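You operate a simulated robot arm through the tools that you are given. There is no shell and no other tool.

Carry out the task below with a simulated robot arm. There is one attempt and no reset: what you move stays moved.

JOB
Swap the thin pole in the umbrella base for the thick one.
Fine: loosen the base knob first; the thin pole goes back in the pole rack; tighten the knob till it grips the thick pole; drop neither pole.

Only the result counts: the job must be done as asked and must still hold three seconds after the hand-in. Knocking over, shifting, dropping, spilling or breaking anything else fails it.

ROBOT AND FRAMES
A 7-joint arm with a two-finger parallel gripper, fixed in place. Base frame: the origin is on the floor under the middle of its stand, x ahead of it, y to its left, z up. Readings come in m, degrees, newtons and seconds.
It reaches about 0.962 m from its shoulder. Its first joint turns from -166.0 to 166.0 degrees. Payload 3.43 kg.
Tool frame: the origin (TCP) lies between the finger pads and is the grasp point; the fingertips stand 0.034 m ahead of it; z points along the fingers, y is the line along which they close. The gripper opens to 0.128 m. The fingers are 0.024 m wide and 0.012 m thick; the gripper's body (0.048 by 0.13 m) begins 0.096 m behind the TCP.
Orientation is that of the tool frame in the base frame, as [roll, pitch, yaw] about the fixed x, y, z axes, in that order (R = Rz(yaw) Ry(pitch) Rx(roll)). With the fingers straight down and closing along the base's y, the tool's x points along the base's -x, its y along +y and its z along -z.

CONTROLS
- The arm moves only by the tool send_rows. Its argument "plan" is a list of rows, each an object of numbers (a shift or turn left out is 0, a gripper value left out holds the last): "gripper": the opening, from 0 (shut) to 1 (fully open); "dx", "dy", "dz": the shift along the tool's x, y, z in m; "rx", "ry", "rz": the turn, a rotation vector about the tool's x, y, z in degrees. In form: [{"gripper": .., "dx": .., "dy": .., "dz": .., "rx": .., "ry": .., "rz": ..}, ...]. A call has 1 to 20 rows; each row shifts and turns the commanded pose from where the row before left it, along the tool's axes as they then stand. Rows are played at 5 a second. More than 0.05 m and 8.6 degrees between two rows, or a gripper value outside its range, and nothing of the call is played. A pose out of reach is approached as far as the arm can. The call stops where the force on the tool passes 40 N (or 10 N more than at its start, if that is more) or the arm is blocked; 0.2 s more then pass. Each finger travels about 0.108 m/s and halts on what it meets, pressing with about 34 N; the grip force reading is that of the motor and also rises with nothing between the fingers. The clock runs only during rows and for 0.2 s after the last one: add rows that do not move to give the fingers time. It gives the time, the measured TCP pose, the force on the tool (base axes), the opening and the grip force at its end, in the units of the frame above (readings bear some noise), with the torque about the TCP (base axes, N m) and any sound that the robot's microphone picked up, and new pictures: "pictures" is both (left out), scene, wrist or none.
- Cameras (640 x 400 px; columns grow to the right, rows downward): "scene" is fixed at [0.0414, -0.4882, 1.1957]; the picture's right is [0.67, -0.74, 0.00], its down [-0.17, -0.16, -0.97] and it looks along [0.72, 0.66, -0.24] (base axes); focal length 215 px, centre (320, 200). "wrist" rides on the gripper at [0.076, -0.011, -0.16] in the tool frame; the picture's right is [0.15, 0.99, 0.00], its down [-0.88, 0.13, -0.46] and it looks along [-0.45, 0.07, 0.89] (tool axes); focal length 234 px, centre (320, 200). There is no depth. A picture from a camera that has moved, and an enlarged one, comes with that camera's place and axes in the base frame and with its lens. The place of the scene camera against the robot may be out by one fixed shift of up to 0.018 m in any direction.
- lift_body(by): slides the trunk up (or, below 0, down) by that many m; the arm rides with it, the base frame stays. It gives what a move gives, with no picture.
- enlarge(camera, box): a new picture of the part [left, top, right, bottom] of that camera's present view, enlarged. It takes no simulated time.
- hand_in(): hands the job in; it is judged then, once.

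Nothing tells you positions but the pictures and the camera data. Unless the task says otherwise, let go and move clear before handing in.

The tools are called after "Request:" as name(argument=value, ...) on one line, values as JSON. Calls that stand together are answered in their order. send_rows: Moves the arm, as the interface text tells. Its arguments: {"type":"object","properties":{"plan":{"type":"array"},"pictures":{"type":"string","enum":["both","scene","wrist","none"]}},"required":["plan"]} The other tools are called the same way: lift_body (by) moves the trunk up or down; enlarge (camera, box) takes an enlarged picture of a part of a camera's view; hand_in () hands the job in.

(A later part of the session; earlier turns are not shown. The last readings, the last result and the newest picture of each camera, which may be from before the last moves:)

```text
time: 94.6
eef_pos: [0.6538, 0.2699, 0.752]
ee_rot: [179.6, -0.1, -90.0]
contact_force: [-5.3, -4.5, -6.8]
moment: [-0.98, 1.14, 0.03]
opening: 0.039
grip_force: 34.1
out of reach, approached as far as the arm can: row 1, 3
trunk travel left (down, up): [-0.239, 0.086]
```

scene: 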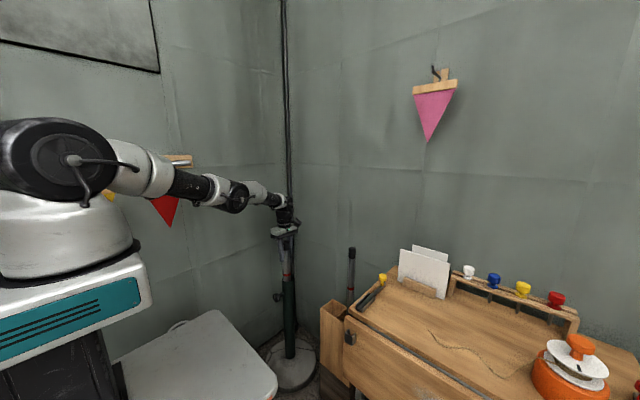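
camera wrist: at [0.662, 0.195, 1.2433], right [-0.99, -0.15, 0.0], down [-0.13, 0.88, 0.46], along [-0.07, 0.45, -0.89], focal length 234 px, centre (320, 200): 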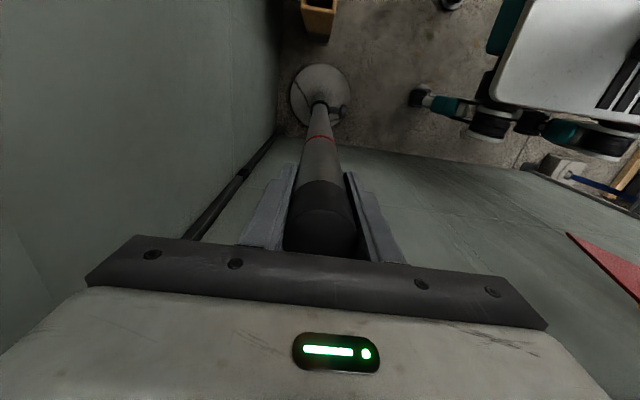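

The arm is near an awkward limit here. I'll raise it to where it moved freely (z ≈ 0.82, pole still well inside the tube), and then use the trunk for the descent.

Request:
send_rows(plan=[{"dz": -0.015}, {"dz": -0.015}, {"dz": -0.015}, {"dz": -0.015}, {"dz": -0.01}, {}, {}], pictures="scene")

Request:
enlarge(camera="scene", box=[250, 180, 330, 310])

```text
time: 95.4
eef_pos: [0.6578, 0.2745, 0.7902]
ee_rot: [179.0, -0.2, -90.0]
contact_force: [0.4, 0.4, -3.1]
moment: [0.0, 0.01, 0.0]
opening: 0.0385
grip_force: 34.5
out of reach, approached as far as the arm can: row 1, 3
trunk travel left (down, up): [-0.239, 0.086]
stopped in row 4: the force on the tool passed its limit at 58 N (the readings are from after the stop); the commanded pose is now the measured one
```

scene: 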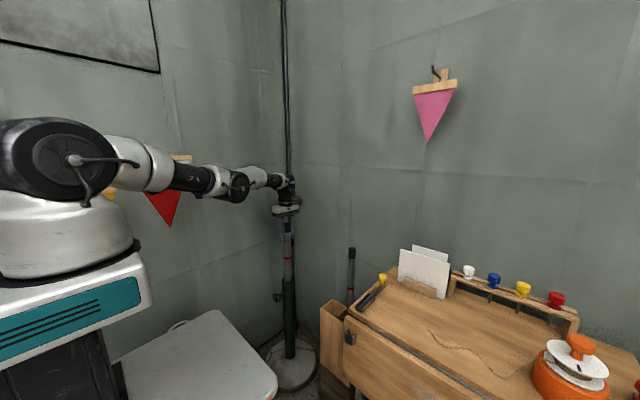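

```text
3.08 times, centred on (290, 245) of scene
camera zoom: at [0.0414, -0.4882, 1.1957], right [0.67, -0.74, 0.0], down [-0.17, -0.16, -0.97], along [0.72, 0.66, -0.24], focal length 662 px, centre (412, 62)
```

zoom: 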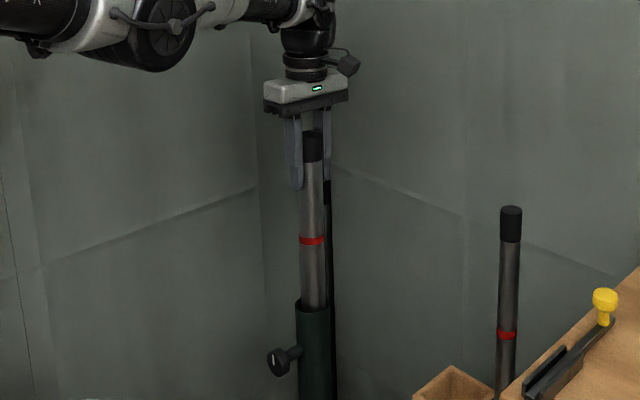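

The force limit tripped, and the hand has drifted about 8 mm in +x with a 1° tilt. The base looks unmoved and the load is now just the pole's weight. I'll gently straighten and re-centre over the tube axis.

Request:
send_rows(plan=[{"rx": 0.25, "dy": 0.002, "dx": 0.001}, {"rx": 0.25, "dy": 0.002, "dx": 0.001}, {"rx": 0.25, "dy": 0.002, "dx": 0.001}, {"rx": 0.25, "ry": -0.2, "dy": 0.002, "dx": 0.001}, {}, {}], pictures="both")

Request:
enlarge(camera="wrist", box=[240, 80, 400, 260])

Request:
enlarge(camera="scene", box=[250, 200, 330, 310])

```text
time: 96.8
eef_pos: [0.6581, 0.2741, 0.7874]
ee_rot: [179.4, -0.2, -89.8]
contact_force: [-24.7, -3.7, 2.1]
moment: [-0.06, 2.53, 0.04]
opening: 0.0392
grip_force: 34.1
out of reach, approached as far as the arm can: row 2, 3, 4
trunk travel left (down, up): [-0.239, 0.086]
camera wrist: at [0.672, 0.1991, 0.9472], right [-0.99, -0.15, 0.01], down [-0.13, 0.88, 0.45], along [-0.08, 0.45, -0.89], focal length 234 px, centre (320, 200)
```

scene: 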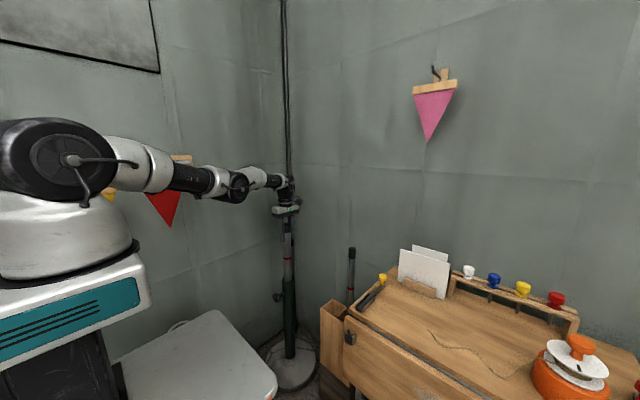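
wrist: 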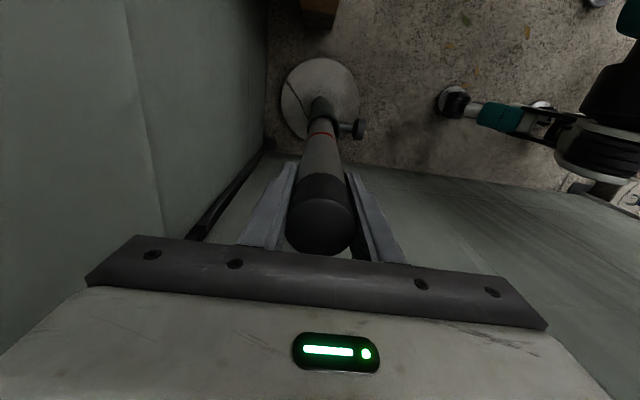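

```text
2.22 times, centred on (320, 170) of wrist
camera zoom: at [0.672, 0.1991, 0.9472], right [-0.99, -0.15, 0.01], down [-0.13, 0.88, 0.45], along [-0.08, 0.45, -0.89], focal length 520 px, centre (320, 267)
```

zoom: 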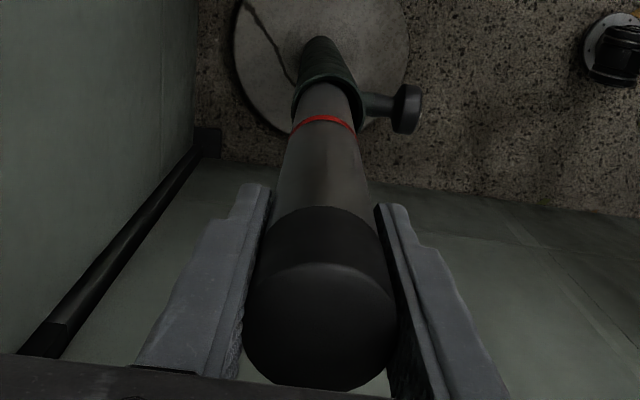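

```text
3.64 times, centred on (290, 255) of scene
camera zoom: at [0.0414, -0.4882, 1.1957], right [0.67, -0.74, 0.0], down [-0.17, -0.16, -0.97], along [0.72, 0.66, -0.24], focal length 783 px, centre (429, 0)
```

zoom: 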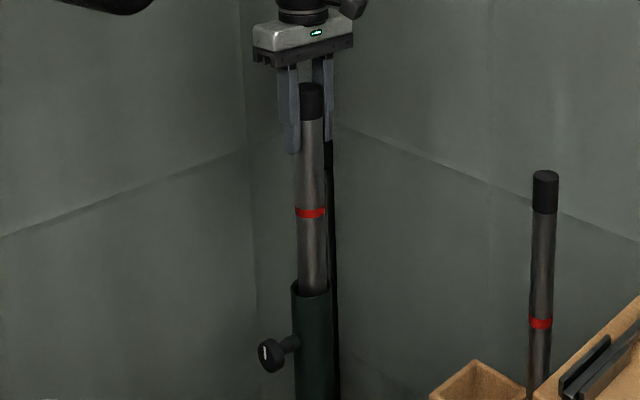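

The hand is stuck on the straight-arm limit and pushing the pole about 8 mm sideways; the grip also slid about 14 mm up the pole. I'll try tiny re-solve moves to get the arm off that limit before doing anything bigger.

Request:
send_rows(plan=[{"dz": -0.001}, {"dz": -0.001}, {}], pictures="none")

```text
time: 97.6
eef_pos: [0.6577, 0.2735, 0.7881]
ee_rot: [179.5, -0.4, -90.0]
contact_force: [-28.4, -7.5, -9.4]
moment: [1.1, 2.09, -0.16]
opening: 0.0393
grip_force: 34.7
trunk travel left (down, up): [-0.239, 0.086]
```

The arm solved that move, though a side load of about 28 N remains. I'll step inward (−x) in millimetres and watch the force.

Request:
send_rows(plan=[{"dy": 0.0015, "dx": 0.0005}, {"dy": 0.0015, "dx": 0.0005}, {}], pictures="none")

```text
time: 98.4
eef_pos: [0.6582, 0.2743, 0.7877]
ee_rot: [179.3, -0.5, -90.0]
contact_force: [-26.1, -7.1, -8.0]
moment: [0.48, 2.38, -0.12]
opening: 0.0391
grip_force: 34.5
trunk travel left (down, up): [-0.239, 0.086]
```

Request:
enlarge(camera="scene", box=[250, 240, 330, 400])

Request:
enlarge(camera="wrist", box=[260, 50, 390, 160])

Request:
enlarge(camera="scene", box=[180, 120, 320, 260])

```text
2.50 times, centred on (290, 320) of scene
camera zoom: at [0.0414, -0.4882, 1.1957], right [0.67, -0.74, 0.0], down [-0.17, -0.16, -0.97], along [0.72, 0.66, -0.24], focal length 538 px, centre (395, -100)
```

zoom: 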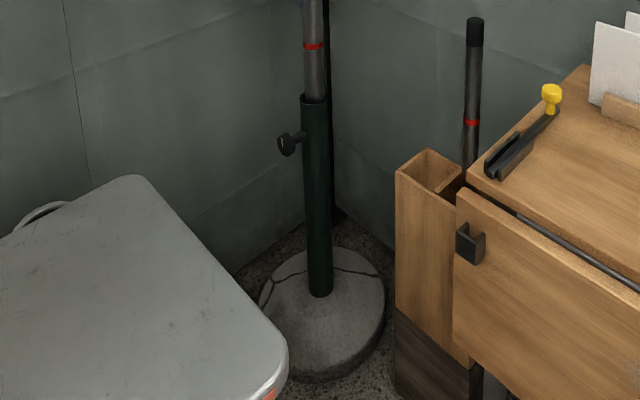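

```text
3.64 times, centred on (325, 105) of wrist
camera zoom: at [0.6723, 0.1994, 0.9474], right [-0.99, -0.15, 0.01], down [-0.13, 0.88, 0.45], along [-0.08, 0.44, -0.89], focal length 852 px, centre (302, 546)
```

zoom: 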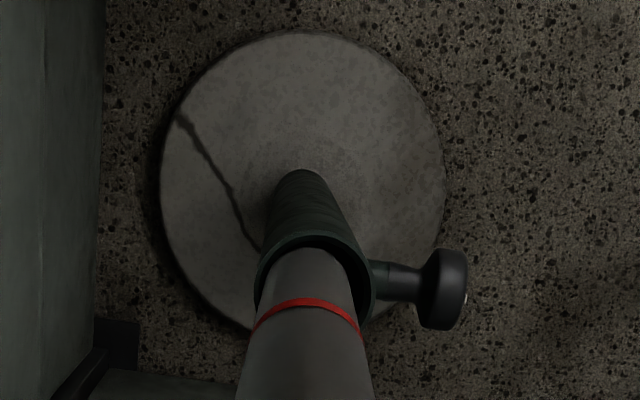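

```text
2.86 times, centred on (250, 190) of scene
camera zoom: at [0.0414, -0.4882, 1.1957], right [0.67, -0.74, 0.0], down [-0.17, -0.16, -0.97], along [0.72, 0.66, -0.24], focal length 615 px, centre (520, 229)
```

zoom: 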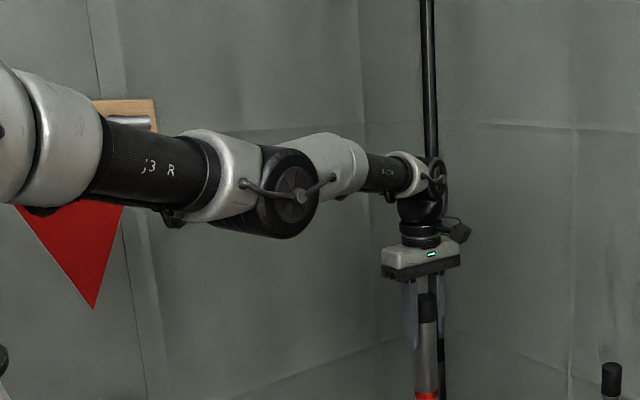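

Here is how I read it: the commanded pose wants the elbow up, but the elbow has flipped just below straight, and the pole in the tube blocks it from popping back. Lowering the hand relaxes that constraint, and it is also the direction the pole needs to go, so I'll try that gently.

Request:
send_rows(plan=[{"dz": 0.008}, {"dz": 0.008}, {"dz": 0.008}, {}], pictures="none")

```text
time: 99.4
eef_pos: [0.6563, 0.2727, 0.7657]
ee_rot: [180.0, -0.1, -89.9]
contact_force: [-12.7, -0.9, -0.5]
moment: [-0.14, 2.66, -0.04]
opening: 0.0399
grip_force: 34.3
trunk travel left (down, up): [-0.239, 0.086]
```

Request:
send_rows(plan=[{"dz": 0.006}, {"dz": 0.006}, {"dz": 0.006}, {}], pictures="scene")

Request:
enlarge(camera="scene", box=[180, 120, 320, 300])

```text
time: 100.4
eef_pos: [0.6552, 0.2724, 0.7478]
ee_rot: [180.0, -0.2, -89.9]
contact_force: [-10.8, 1.0, -1.0]
moment: [0.14, 2.13, -0.03]
opening: 0.0393
grip_force: 34.1
trunk travel left (down, up): [-0.239, 0.086]
```

scene: 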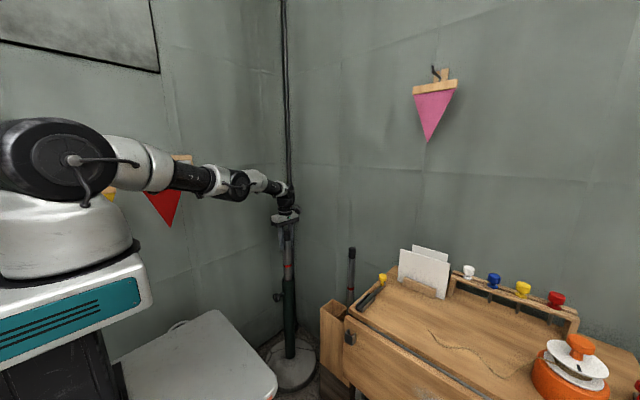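

```text
2.22 times, centred on (250, 210) of scene
camera zoom: at [0.0414, -0.4882, 1.1957], right [0.67, -0.74, 0.0], down [-0.17, -0.16, -0.97], along [0.72, 0.66, -0.24], focal length 478 px, centre (476, 178)
```

zoom: 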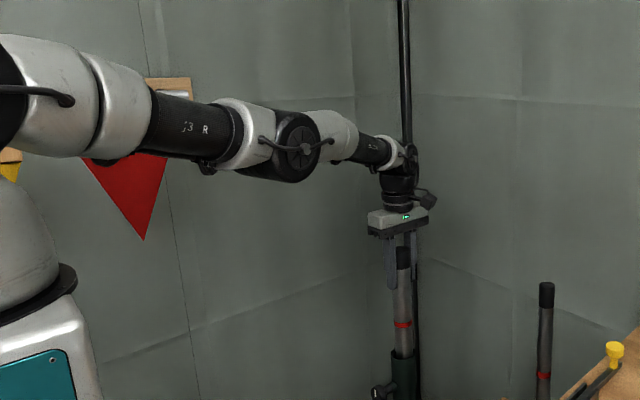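

The force has dropped to about 11 N and the arm is nearly straight. I'll nudge it towards the tube axis (−x) and see if it responds now.

Request:
send_rows(plan=[{"dy": 0.0015}, {"dy": 0.0015}, {}], pictures="none")

```text
time: 101.2
eef_pos: [0.6539, 0.2727, 0.7479]
ee_rot: [179.9, -0.2, -89.9]
contact_force: [-9.1, -2.4, -1.4]
moment: [-0.46, 1.88, -0.04]
opening: 0.039
grip_force: 33.8
trunk travel left (down, up): [-0.239, 0.086]
```

Request:
send_rows(plan=[{"dy": 0.002, "dx": 0.001}, {"dy": 0.002, "dx": 0.001}, {}], pictures="none")

```text
time: 102.0
eef_pos: [0.6522, 0.2728, 0.7478]
ee_rot: [-179.9, -0.1, -89.9]
contact_force: [-0.8, 1.7, -4.0]
moment: [1.16, 0.74, 0.0]
opening: 0.0391
grip_force: 34.6
trunk travel left (down, up): [-0.239, 0.086]
```

The side load is gone and only the pole's weight remains. Now I'll lower with the trunk, which is purely vertical.

Request:
lift_body(by=-0.04)

Request:
enlarge(camera="scene", box=[250, 200, 330, 310])

```text
time: 102.9
eef_pos: [0.6521, 0.272, 0.7064]
ee_rot: [179.9, 0.0, -89.9]
contact_force: [-1.2, 0.7, -5.6]
moment: [0.34, 0.51, -0.04]
opening: 0.039
grip_force: 33.7
trunk travel left (down, up): [-0.199, 0.126]
```

```text
3.64 times, centred on (290, 255) of scene
camera zoom: at [0.0414, -0.4882, 1.1957], right [0.67, -0.74, 0.0], down [-0.17, -0.16, -0.97], along [0.72, 0.66, -0.24], focal length 783 px, centre (429, 0)
```

zoom: 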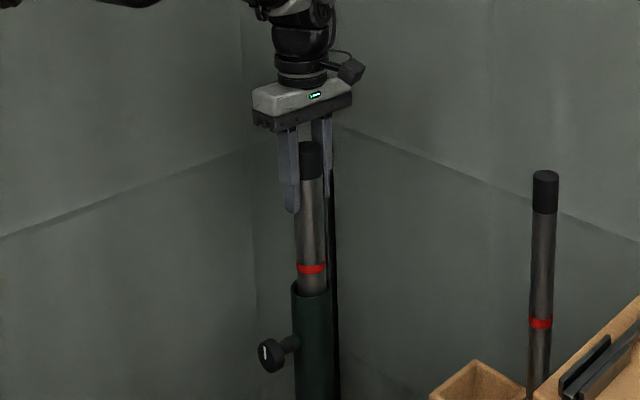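

Request:
lift_body(by=-0.018)

Request:
enlarge(camera="scene", box=[250, 200, 330, 310])

```text
time: 103.5
eef_pos: [0.6513, 0.2714, 0.6887]
ee_rot: [-179.9, -0.2, -89.9]
contact_force: [-0.3, 0.4, -4.7]
moment: [0.16, 0.27, -0.02]
opening: 0.0387
grip_force: 34.3
trunk travel left (down, up): [-0.181, 0.144]
```

```text
3.64 times, centred on (290, 255) of scene
camera zoom: at [0.0414, -0.4882, 1.1957], right [0.67, -0.74, 0.0], down [-0.17, -0.16, -0.97], along [0.72, 0.66, -0.24], focal length 783 px, centre (429, 0)
```

zoom: 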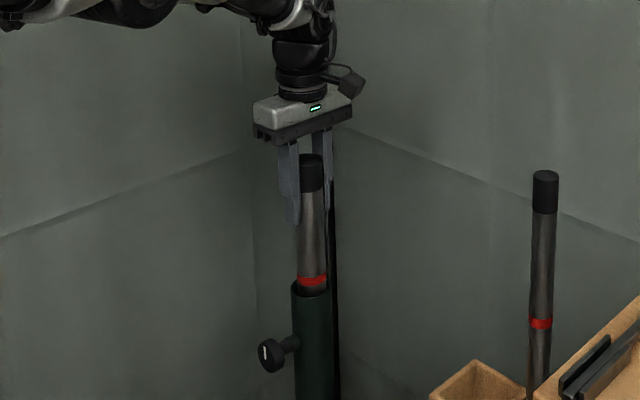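

Request:
lift_body(by=-0.006)

```text
time: 104.1
eef_pos: [0.6531, 0.2721, 0.6834]
ee_rot: [180.0, -0.1, -89.9]
contact_force: [-0.5, -0.6, -4.1]
moment: [0.07, 0.11, 0.02]
opening: 0.0388
grip_force: 33.5
trunk travel left (down, up): [-0.175, 0.15]
```

Request:
lift_body(by=-0.005)

```text
time: 104.6
eef_pos: [0.6515, 0.271, 0.6786]
ee_rot: [-180.0, -0.1, -89.9]
contact_force: [-0.4, -1.0, -4.7]
moment: [0.02, 0.0, 0.02]
opening: 0.0389
grip_force: 34.0
trunk travel left (down, up): [-0.17, 0.155]
```

Request:
lift_body(by=-0.004)

Request:
enlarge(camera="scene", box=[265, 240, 315, 290])

```text
time: 105.1
eef_pos: [0.6515, 0.2721, 0.6783]
ee_rot: [-179.7, 0.1, -89.9]
contact_force: [-3.1, -1.4, 18.2]
moment: [-0.88, 2.28, 0.1]
opening: 0.039
grip_force: 34.4
trunk travel left (down, up): [-0.166, 0.159]
```

```text
8.00 times, centred on (290, 265) of scene
camera zoom: at [0.0414, -0.4882, 1.1957], right [0.67, -0.74, 0.0], down [-0.17, -0.16, -0.97], along [0.72, 0.66, -0.24], focal length 1722 px, centre (560, -320)
```

zoom: 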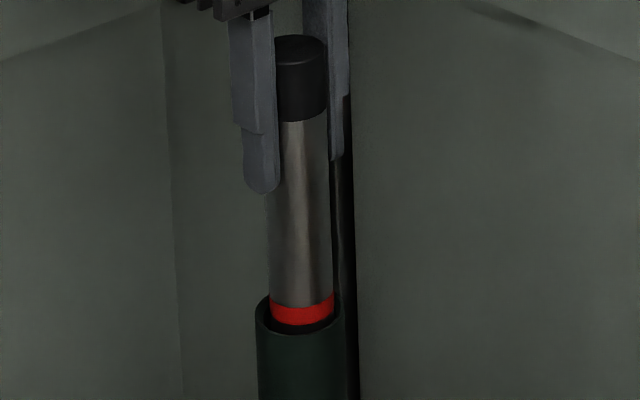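

The pole is bottomed in the tube with the red band at the mouth and an 18 N floor reaction. I'll take off the load and open the fingers slowly.

Request:
send_rows(plan=[{"dz": -0.0015}, {"dz": -0.001}, {}, {"gripper": 0.32}, {"gripper": 0.36}, {"gripper": 0.42}, {"gripper": 0.5}, {}, {}], pictures="both")

Request:
enlarge(camera="scene", box=[250, 200, 330, 310])

Request:
enlarge(camera="wrist", box=[240, 80, 400, 260])

```text
time: 107.1
eef_pos: [0.652, 0.2712, 0.6765]
ee_rot: [-179.9, 0.0, -89.9]
contact_force: [-0.2, 0.1, -0.1]
moment: [0.02, 0.01, -0.03]
opening: 0.0642
grip_force: 0.1
trunk travel left (down, up): [-0.166, 0.159]
camera wrist: at [0.6634, 0.1961, 0.8364], right [-0.99, -0.15, 0.0], down [-0.13, 0.88, 0.45], along [-0.07, 0.45, -0.89], focal length 234 px, centre (320, 200)
```

scene: 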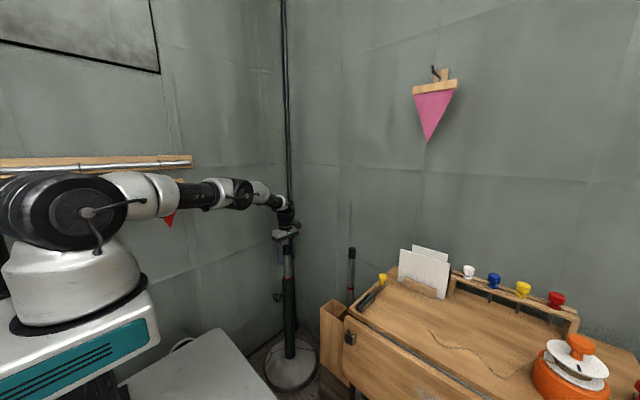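
wrist: 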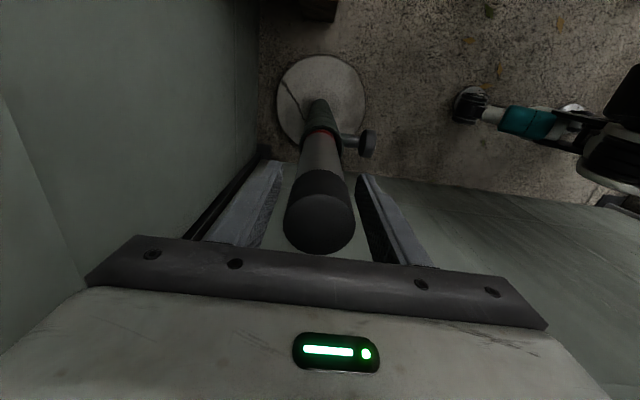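

```text
3.64 times, centred on (290, 255) of scene
camera zoom: at [0.0414, -0.4882, 1.1957], right [0.67, -0.74, 0.0], down [-0.17, -0.16, -0.97], along [0.72, 0.66, -0.24], focal length 783 px, centre (429, 0)
```

zoom: 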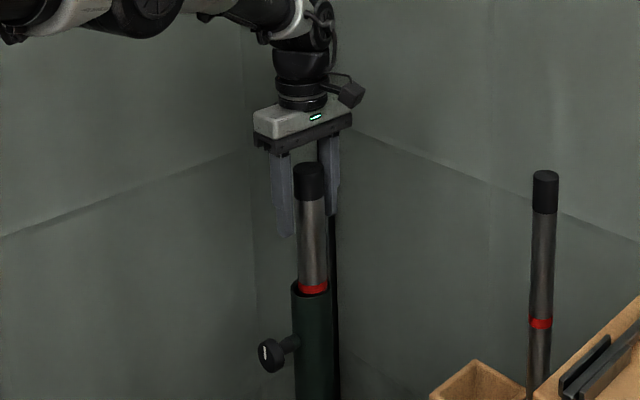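

```text
2.22 times, centred on (320, 170) of wrist
camera zoom: at [0.6634, 0.1961, 0.8364], right [-0.99, -0.15, 0.0], down [-0.13, 0.88, 0.45], along [-0.07, 0.45, -0.89], focal length 520 px, centre (320, 267)
```

zoom: 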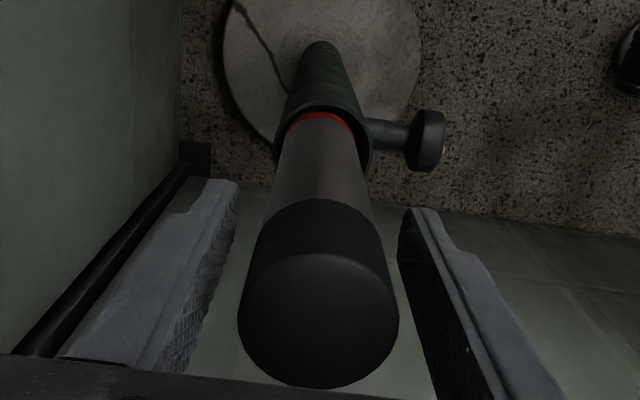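

The thick pole stands on its own in the tube. I'll rise straight up clear of it.

Request:
send_rows(plan=[{"dz": -0.01}, {"dz": -0.015}, {"dz": -0.02}, {"dz": -0.025}, {"dz": -0.03}, {"dz": -0.03}, {}], pictures="both")

Request:
enlarge(camera="scene", box=[250, 200, 330, 310])

```text
time: 108.7
eef_pos: [0.6522, 0.2704, 0.8087]
ee_rot: [-179.9, -0.1, -89.9]
contact_force: [0.6, 0.5, 0.3]
moment: [0.0, 0.02, 0.0]
opening: 0.0639
grip_force: 0.1
trunk travel left (down, up): [-0.166, 0.159]
camera wrist: at [0.6636, 0.1955, 0.9677], right [-0.99, -0.15, 0.0], down [-0.13, 0.88, 0.45], along [-0.07, 0.45, -0.89], focal length 234 px, centre (320, 200)
```

scene: 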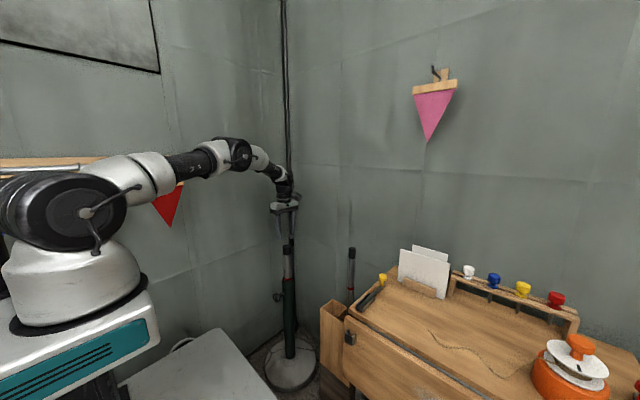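
wrist: 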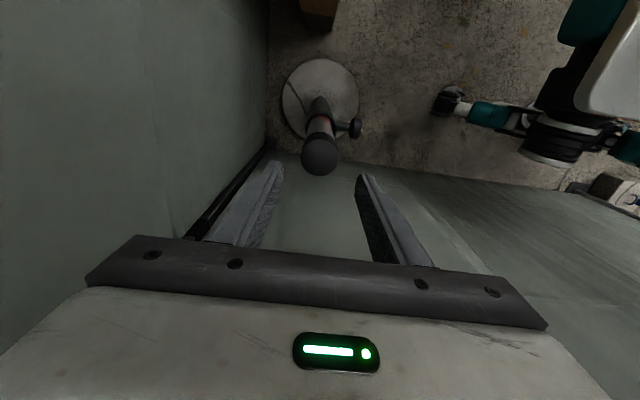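

```text
3.64 times, centred on (290, 255) of scene
camera zoom: at [0.0414, -0.4882, 1.1957], right [0.67, -0.74, 0.0], down [-0.17, -0.16, -0.97], along [0.72, 0.66, -0.24], focal length 783 px, centre (429, 0)
```

zoom: 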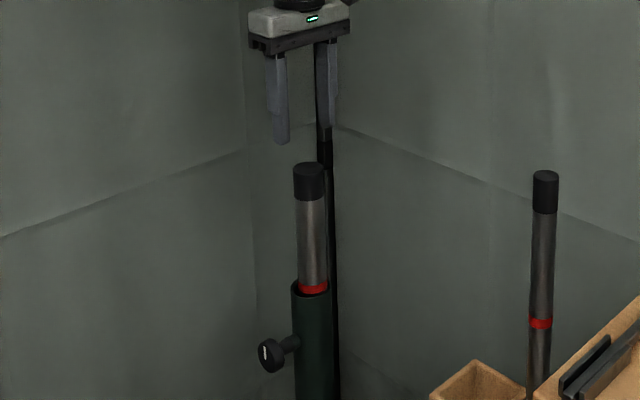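

The pole swap is done: thick in the base, thin in the rack. For the knob, I'll back away in −x and turn the hand so that I start wound the opposite way, leaving plenty of clockwise travel for tightening.

Request:
send_rows(plan=[{"dz": -0.02}, {"dy": 0.03}, {"dy": 0.04}, {"dy": 0.04}, {"dy": 0.04}, {"dy": 0.03}, {"rz": -8.5}, {"rz": -8.5}, {"rz": -8.5}, {"rz": -8.5}, {"rz": -8.5}, {"rz": -8.5}, {"rz": -8.5}, {"rz": -8.5}, {"rz": -8.5}, {"rz": -8.5}, {"rz": -5}, {}], pictures="both")

```text
time: 112.5
eef_pos: [0.4717, 0.2723, 0.8263]
ee_rot: [179.8, 0.0, 0.1]
contact_force: [0.4, 0.1, -0.8]
moment: [0.0, 0.03, -0.02]
opening: 0.064
grip_force: 0.0
trunk travel left (down, up): [-0.166, 0.159]
camera wrist: at [0.5479, 0.2839, 0.986], right [0.15, -0.99, 0.0], down [-0.88, -0.13, 0.46], along [-0.45, -0.07, -0.89], focal length 234 px, centre (320, 200)
```

scene: 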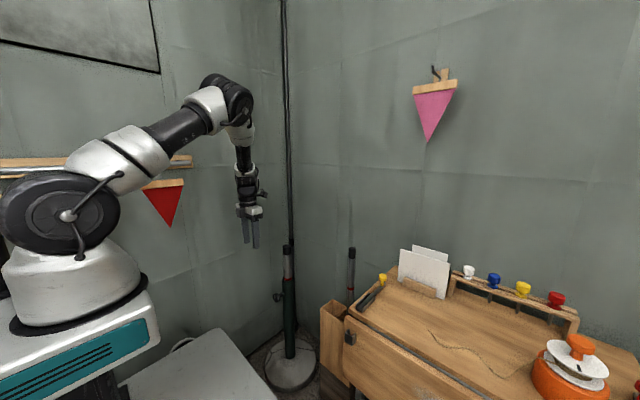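
wrist: 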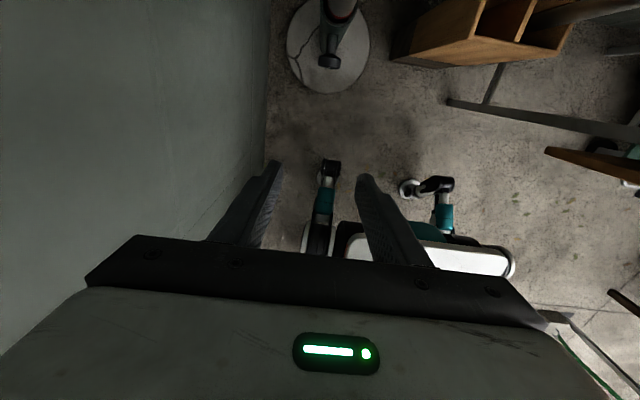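

Now I'll lower the trunk so the arm can reach the knob as before.

Request:
lift_body(by=-0.16)

Request:
send_rows(plan=[{"dx": 0.02, "ry": 8.5}, {"ry": 8.5}, {"ry": 8.5}, {"ry": 8.5}, {"ry": 8.5}, {"ry": 8.5}, {"ry": 8.5}, {"ry": 8.5}, {"ry": 8.5}, {"ry": 8.5}, {"ry": 5}, {}], pictures="both")

```text
time: 114.4
eef_pos: [0.4713, 0.2728, 0.6667]
ee_rot: [179.9, -0.1, 0.1]
contact_force: [-0.1, -0.1, 0.7]
moment: [-0.02, -0.03, -0.01]
opening: 0.0641
grip_force: 0.1
trunk travel left (down, up): [-0.006, 0.319]
```

```text
time: 117.0
eef_pos: [0.4915, 0.2718, 0.6658]
ee_rot: [23.9, -89.8, 156.1]
contact_force: [0.8, 0.2, 0.8]
moment: [0.0, -0.03, -0.01]
opening: 0.064
grip_force: 0.0
trunk travel left (down, up): [-0.006, 0.319]
camera wrist: at [0.3321, 0.2832, 0.7418], right [0.0, -0.99, 0.15], down [-0.45, -0.13, -0.88], along [0.89, -0.07, -0.45], focal length 234 px, centre (320, 200)
```

scene: 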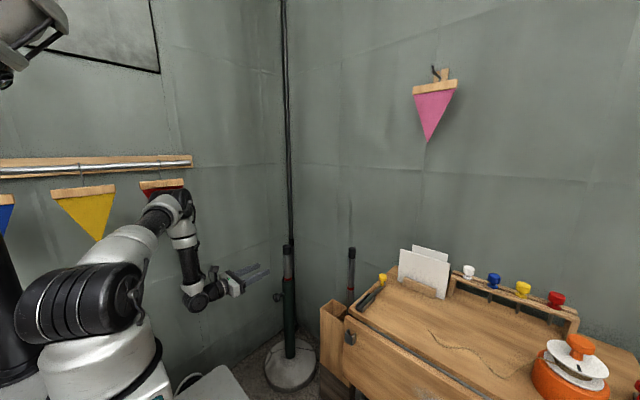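
wrist: 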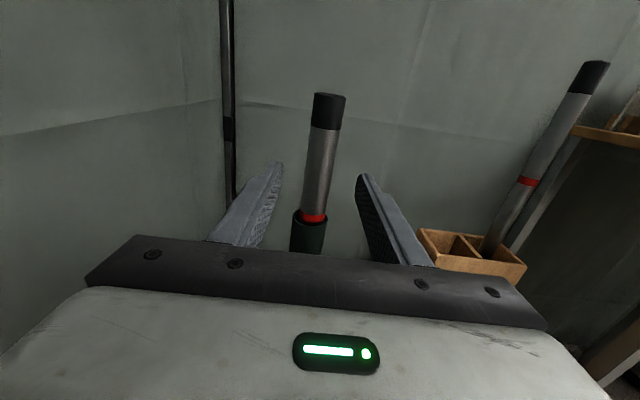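

The hand is horizontal with the camera on top. I can see the thick pole in the base and the thin pole in its cell. I'll go down to knob height.

Request:
send_rows(plan=[{"dx": -0.04, "gripper": 0.6}, {"dx": -0.045}, {"dx": -0.045}, {"dx": -0.04}, {"dx": -0.015}, {}, {}], pictures="both")

Request:
enlarge(camera="wrist", box=[240, 100, 400, 250])

```text
time: 118.6
eef_pos: [0.4891, 0.2713, 0.4853]
ee_rot: [-17.5, -89.8, -162.5]
contact_force: [-0.2, 0.0, 0.1]
moment: [0.05, -0.02, 0.01]
opening: 0.0766
grip_force: 0.1
trunk travel left (down, up): [-0.006, 0.319]
camera wrist: at [0.3307, 0.2827, 0.5596], right [0.0, -0.99, 0.15], down [-0.45, -0.13, -0.88], along [0.89, -0.07, -0.45], focal length 234 px, centre (320, 200)
```

scene: 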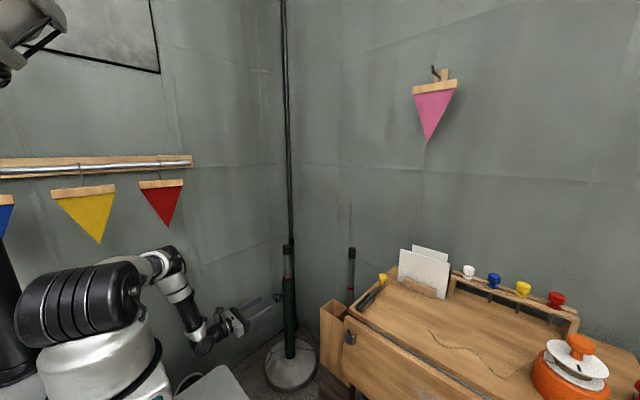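
wrist: 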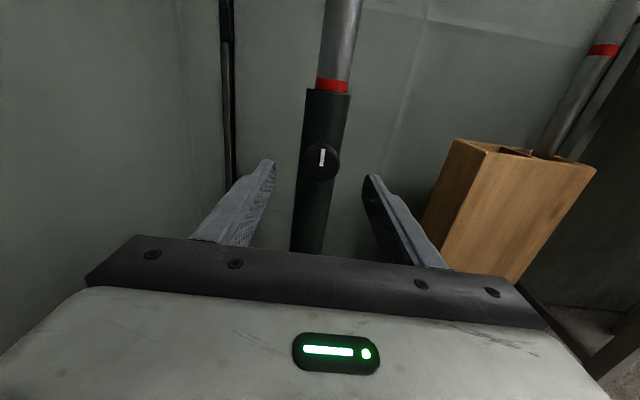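

```text
2.67 times, centred on (320, 175) of wrist
camera zoom: at [0.3307, 0.2827, 0.5596], right [0.0, -0.99, 0.15], down [-0.45, -0.13, -0.88], along [0.89, -0.07, -0.45], focal length 624 px, centre (320, 267)
```

zoom: 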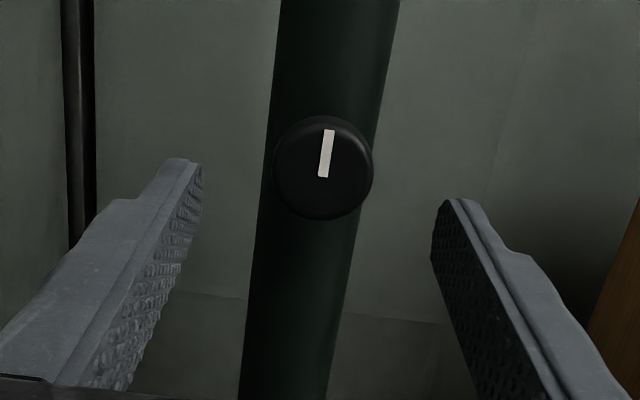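

The knob is where I expected, with its mark pointing up. I'll align to its axis (y ≈ 0.270, z ≈ 0.480) and advance.

Request:
send_rows(plan=[{"dx": -0.005, "dy": 0.0015}, {"dz": 0.03}, {"dz": 0.03}, {"dz": 0.023}, {}, {}], pictures="wrist")

Request:
enlarge(camera="wrist", box=[220, 100, 420, 260])

```text
time: 120.0
eef_pos: [0.5735, 0.2686, 0.4768]
ee_rot: [61.6, -90.0, 118.3]
contact_force: [0.5, 0.3, -0.8]
moment: [-0.01, -0.01, -0.01]
opening: 0.0769
grip_force: 0.1
trunk travel left (down, up): [-0.006, 0.319]
camera wrist: at [0.4147, 0.2799, 0.5513], right [0.0, -0.99, 0.15], down [-0.45, -0.13, -0.88], along [0.89, -0.07, -0.45], focal length 234 px, centre (320, 200)
```

wrist: 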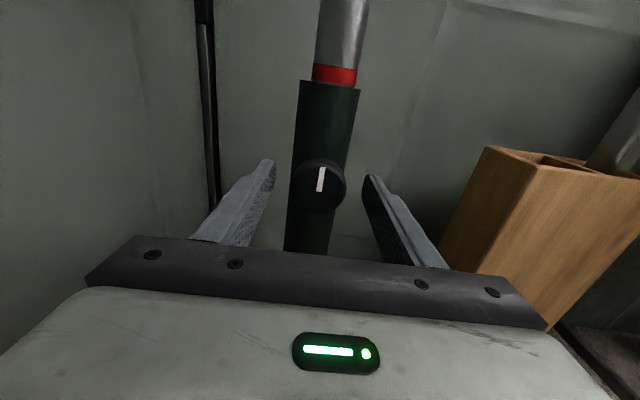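

```text
2.50 times, centred on (320, 180) of wrist
camera zoom: at [0.4147, 0.2799, 0.5513], right [0.0, -0.99, 0.15], down [-0.45, -0.13, -0.88], along [0.89, -0.07, -0.45], focal length 585 px, centre (320, 250)
```

zoom: 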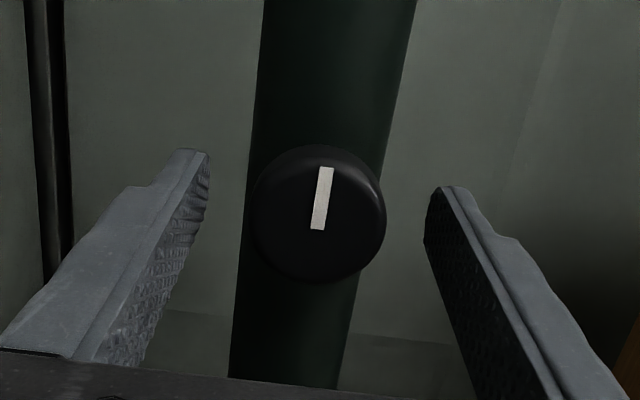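

Centred within about 1.5 mm. I'll trim that, close on the knob and start turning clockwise to tighten.

Request:
send_rows(plan=[{"dx": 0.0015, "dy": -0.0008}, {}, {"gripper": 0.38}, {}, {"gripper": 0.0}, {}, {}], pictures="none")

```text
time: 121.6
eef_pos: [0.5731, 0.2698, 0.479]
ee_rot: [53.5, -89.8, 126.5]
contact_force: [0.6, 0.8, 0.0]
moment: [-0.02, 0.01, 0.0]
opening: 0.0414
grip_force: 44.8
trunk travel left (down, up): [-0.006, 0.319]
```

Request:
send_rows(plan=[{"rz": 8}, {"rz": 8}, {"rz": 8}, {"rz": 8}, {"rz": 8}, {"rz": 8}], pictures="wrist")

Request:
enlarge(camera="wrist", box=[220, 100, 420, 260])

```text
time: 123.0
eef_pos: [0.5736, 0.2717, 0.4779]
ee_rot: [-89.9, -42.1, -90.0]
contact_force: [-14.0, -2.4, 4.2]
moment: [-0.01, 0.27, 0.24]
opening: 0.0415
grip_force: 45.0
trunk travel left (down, up): [-0.006, 0.319]
camera wrist: at [0.4152, 0.2224, 0.537], right [0.0, -0.77, -0.64], down [-0.46, 0.57, -0.69], along [0.89, 0.29, -0.35], focal length 234 px, centre (320, 200)
```

wrist: 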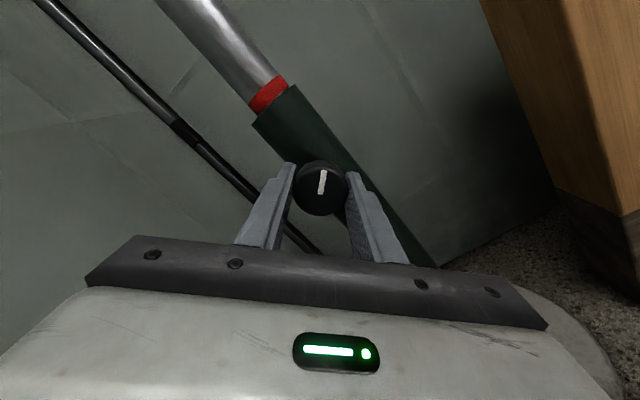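

```text
2.50 times, centred on (320, 180) of wrist
camera zoom: at [0.4152, 0.2224, 0.537], right [0.0, -0.77, -0.64], down [-0.46, 0.57, -0.69], along [0.89, 0.29, -0.35], focal length 585 px, centre (320, 250)
```

zoom: 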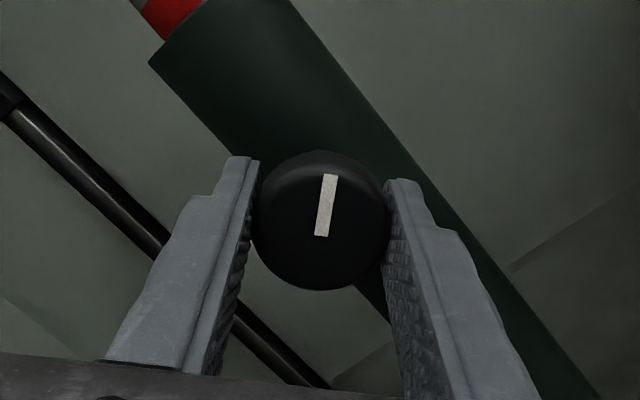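

The knob follows the hand clockwise, about 48° so far with no resistance. I'll continue.

Request:
send_rows(plan=[{"rz": 8}, {"rz": 8}, {"rz": 8}, {"rz": 8}, {"rz": 8}], pictures="wrist")

Request:
enlarge(camera="wrist", box=[220, 100, 420, 260])

```text
time: 124.2
eef_pos: [0.5729, 0.2727, 0.4798]
ee_rot: [-89.8, -2.0, -89.9]
contact_force: [-25.9, 1.9, 11.2]
moment: [-0.04, -0.19, -0.71]
opening: 0.0413
grip_force: 44.8
trunk travel left (down, up): [-0.006, 0.319]
camera wrist: at [0.4155, 0.1962, 0.4925], right [0.0, -0.18, -0.98], down [-0.46, 0.87, -0.16], along [0.89, 0.45, -0.08], focal length 234 px, centre (320, 200)
```

wrist: 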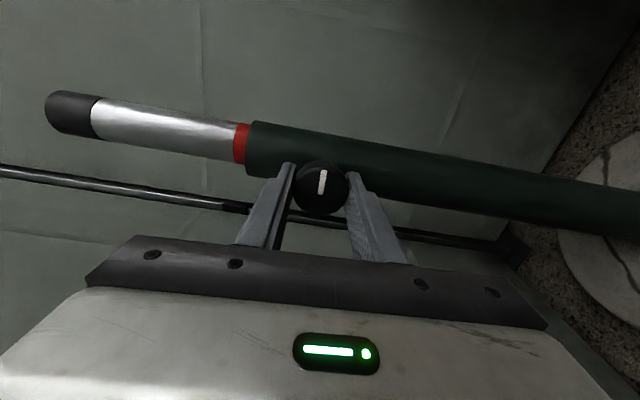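

```text
2.50 times, centred on (320, 180) of wrist
camera zoom: at [0.4155, 0.1962, 0.4925], right [0.0, -0.18, -0.98], down [-0.46, 0.87, -0.16], along [0.89, 0.45, -0.08], focal length 585 px, centre (320, 250)
```

zoom: 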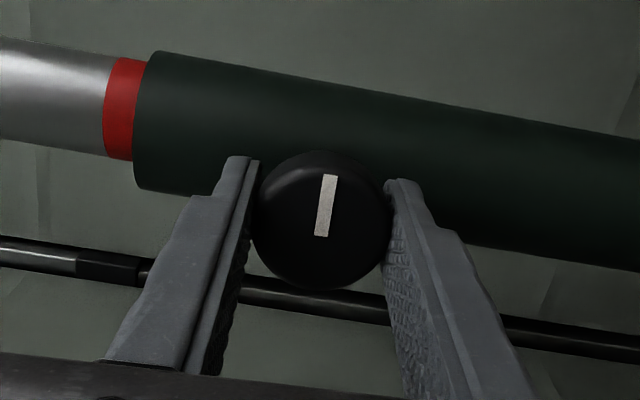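

The knob is following, about 88° turned, but an axial load has built up. I'll open and regrip to relieve it, then carry on.

Request:
send_rows(plan=[{"gripper": 0.45}, {}, {}], pictures="wrist")

Request:
enlarge(camera="wrist", box=[220, 100, 420, 260])

```text
time: 125.0
eef_pos: [0.5738, 0.2713, 0.4775]
ee_rot: [-90.0, -2.1, -89.8]
contact_force: [0.0, -0.7, 0.2]
moment: [-0.04, -0.01, -0.01]
opening: 0.0578
grip_force: 0.0
trunk travel left (down, up): [-0.006, 0.319]
camera wrist: at [0.4158, 0.1955, 0.4917], right [0.0, -0.18, -0.98], down [-0.46, 0.87, -0.16], along [0.89, 0.45, -0.08], focal length 234 px, centre (320, 200)
```

wrist: 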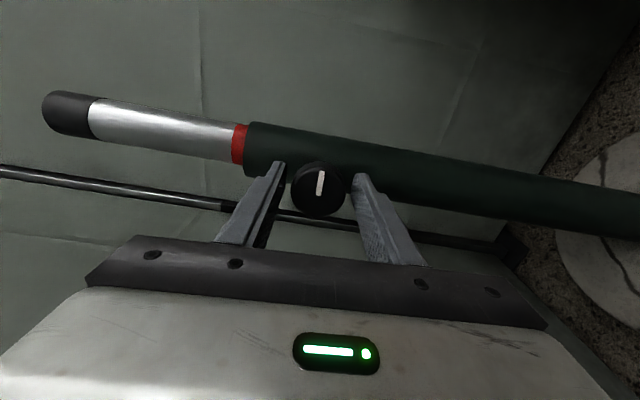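

```text
2.50 times, centred on (320, 180) of wrist
camera zoom: at [0.4158, 0.1955, 0.4917], right [0.0, -0.18, -0.98], down [-0.46, 0.87, -0.16], along [0.89, 0.45, -0.08], focal length 585 px, centre (320, 250)
```

zoom: 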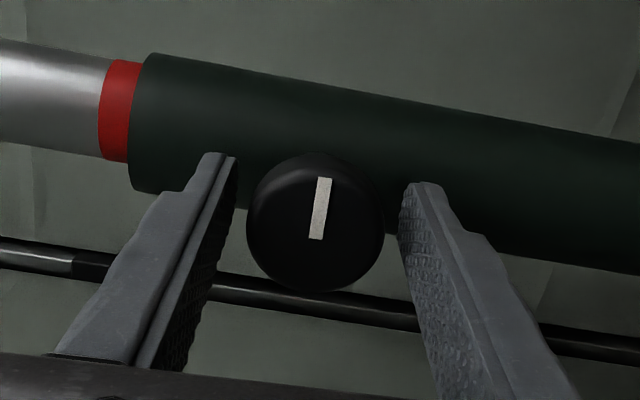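

Request:
send_rows(plan=[{"dx": 0.0005, "dy": -0.0015}, {}, {"gripper": 0.0}, {}, {}, {"rz": 8}, {"rz": 8}, {"rz": 8}, {"rz": 8}, {"rz": 8}], pictures="wrist")

Request:
enlarge(camera="wrist", box=[220, 100, 420, 260])

```text
time: 127.2
eef_pos: [0.575, 0.272, 0.479]
ee_rot: [-89.8, 38.1, -89.9]
contact_force: [-8.1, -3.5, 7.7]
moment: [-0.02, 0.28, -0.89]
opening: 0.0415
grip_force: 44.6
trunk travel left (down, up): [-0.006, 0.319]
camera wrist: at [0.4161, 0.2043, 0.4416], right [0.0, 0.5, -0.87], down [-0.46, 0.77, 0.44], along [0.89, 0.4, 0.23], focal length 234 px, centre (320, 200)
```

wrist: 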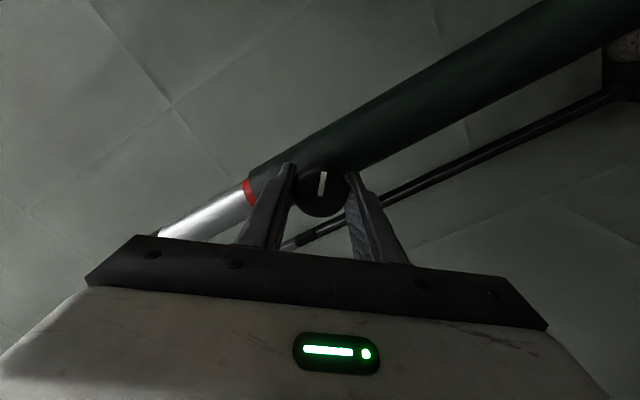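

```text
2.50 times, centred on (320, 180) of wrist
camera zoom: at [0.4161, 0.2043, 0.4416], right [0.0, 0.5, -0.87], down [-0.46, 0.77, 0.44], along [0.89, 0.4, 0.23], focal length 585 px, centre (320, 250)
```

zoom: 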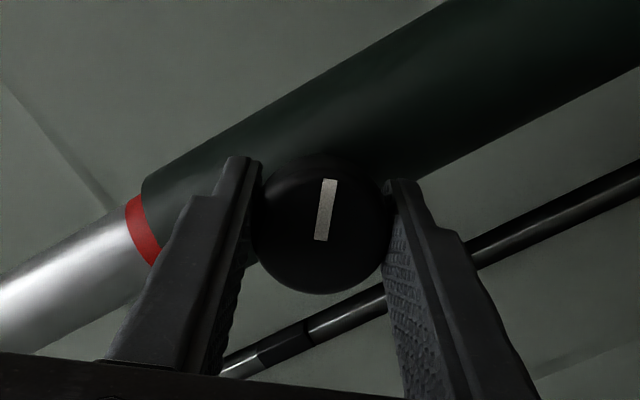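

About 128° turned and still no resistance torque. Continuing.

Request:
send_rows(plan=[{"rz": 8}, {"rz": 8}, {"rz": 8}, {"rz": 8}], pictures="wrist")

Request:
enlarge(camera="wrist", box=[220, 100, 420, 260])

```text
time: 128.2
eef_pos: [0.5746, 0.2704, 0.4815]
ee_rot: [-89.6, 70.1, -89.6]
contact_force: [3.9, -9.6, 8.3]
moment: [0.02, 0.17, -0.44]
opening: 0.0417
grip_force: 44.8
trunk travel left (down, up): [-0.006, 0.319]
camera wrist: at [0.4162, 0.2341, 0.4123], right [0.0, 0.88, -0.47], down [-0.46, 0.42, 0.78], along [0.89, 0.22, 0.4], focal length 234 px, centre (320, 200)
```

wrist: 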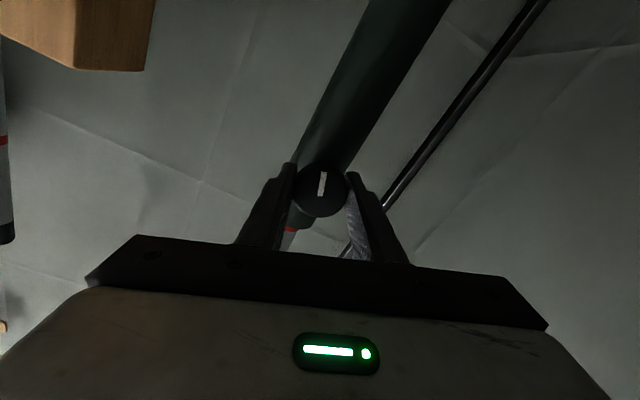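

```text
2.50 times, centred on (320, 180) of wrist
camera zoom: at [0.4162, 0.2341, 0.4123], right [0.0, 0.88, -0.47], down [-0.46, 0.42, 0.78], along [0.89, 0.22, 0.4], focal length 585 px, centre (320, 250)
```

zoom: 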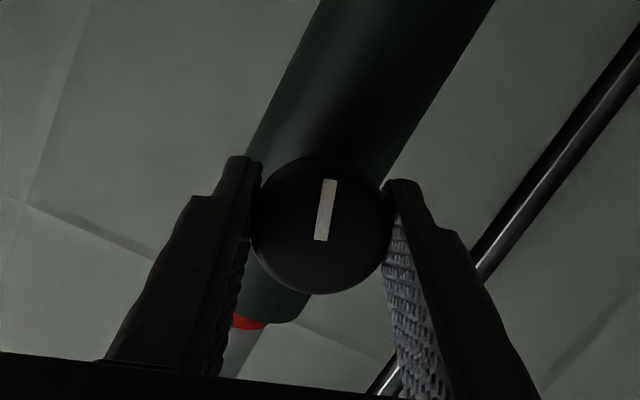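

Request:
send_rows(plan=[{"rz": 8}, {"rz": 8}, {"rz": 8}], pictures="wrist")

Request:
enlarge(camera="wrist", box=[220, 100, 420, 260])

```text
time: 129.0
eef_pos: [0.5746, 0.27, 0.4811]
ee_rot: [86.1, 85.8, 86.0]
contact_force: [-5.6, -10.5, 15.2]
moment: [-0.02, 0.3, -0.16]
opening: 0.0416
grip_force: 45.1
trunk travel left (down, up): [-0.006, 0.319]
camera wrist: at [0.4166, 0.2646, 0.4036], right [0.0, 1.0, -0.08], down [-0.46, 0.07, 0.89], along [0.89, 0.03, 0.46], focal length 234 px, centre (320, 200)
```

wrist: 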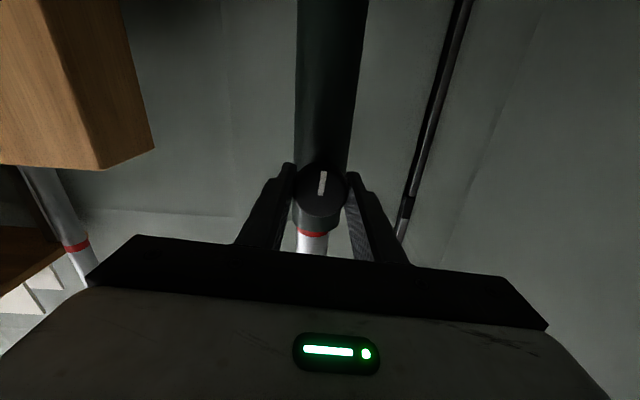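

```text
2.50 times, centred on (320, 180) of wrist
camera zoom: at [0.4166, 0.2646, 0.4036], right [0.0, 1.0, -0.08], down [-0.46, 0.07, 0.89], along [0.89, 0.03, 0.46], focal length 585 px, centre (320, 250)
```

zoom: 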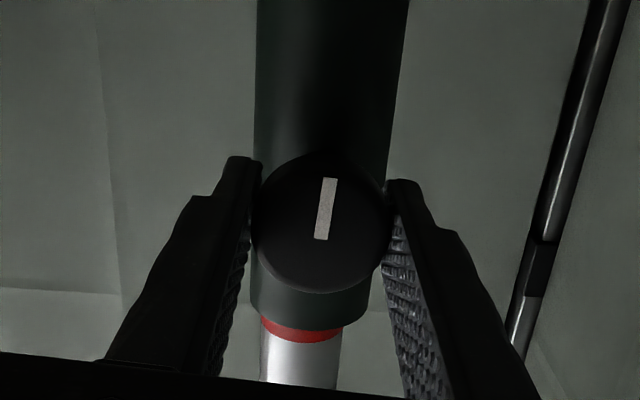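

The knob's mark now points straight down, about 184° turned, and still with no grip torque. I'll continue in smaller steps and check the torque each time.

Request:
send_rows(plan=[{"rz": 8}, {"rz": 8}, {"rz": 8}], pictures="wrist")

Request:
enlarge(camera="wrist", box=[220, 100, 420, 260])

```text
time: 129.5
eef_pos: [0.5752, 0.2707, 0.4808]
ee_rot: [90.2, 76.9, 88.3]
contact_force: [-10.4, -2.0, 8.7]
moment: [0.0, -0.37, -0.63]
opening: 0.0414
grip_force: 44.4
out of reach, approached as far as the arm can: row 2
trunk travel left (down, up): [-0.006, 0.319]
stopped in row 2: the force on the tool passed its limit at 64 N (the readings are from after the stop); the commanded pose is now the measured one
camera wrist: at [0.4172, 0.2819, 0.4031], right [0.03, 1.0, 0.08], down [-0.46, -0.06, 0.89], along [0.89, -0.07, 0.45], focal length 234 px, centre (320, 200)
```

wrist: 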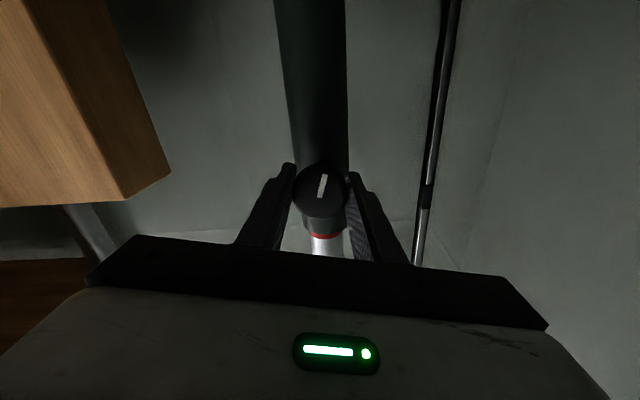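

```text
2.50 times, centred on (320, 180) of wrist
camera zoom: at [0.4172, 0.2819, 0.4031], right [0.03, 1.0, 0.08], down [-0.46, -0.06, 0.89], along [0.89, -0.07, 0.45], focal length 585 px, centre (320, 250)
```

zoom: 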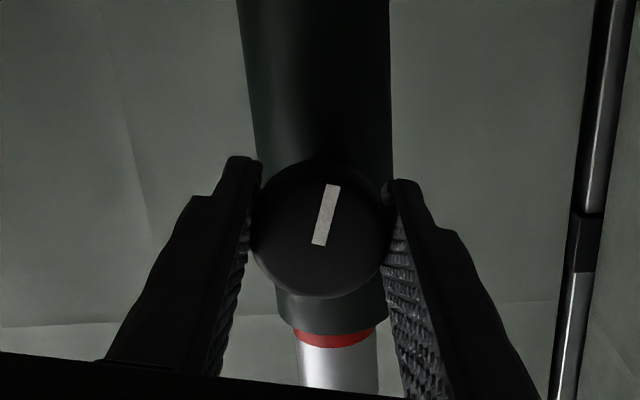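

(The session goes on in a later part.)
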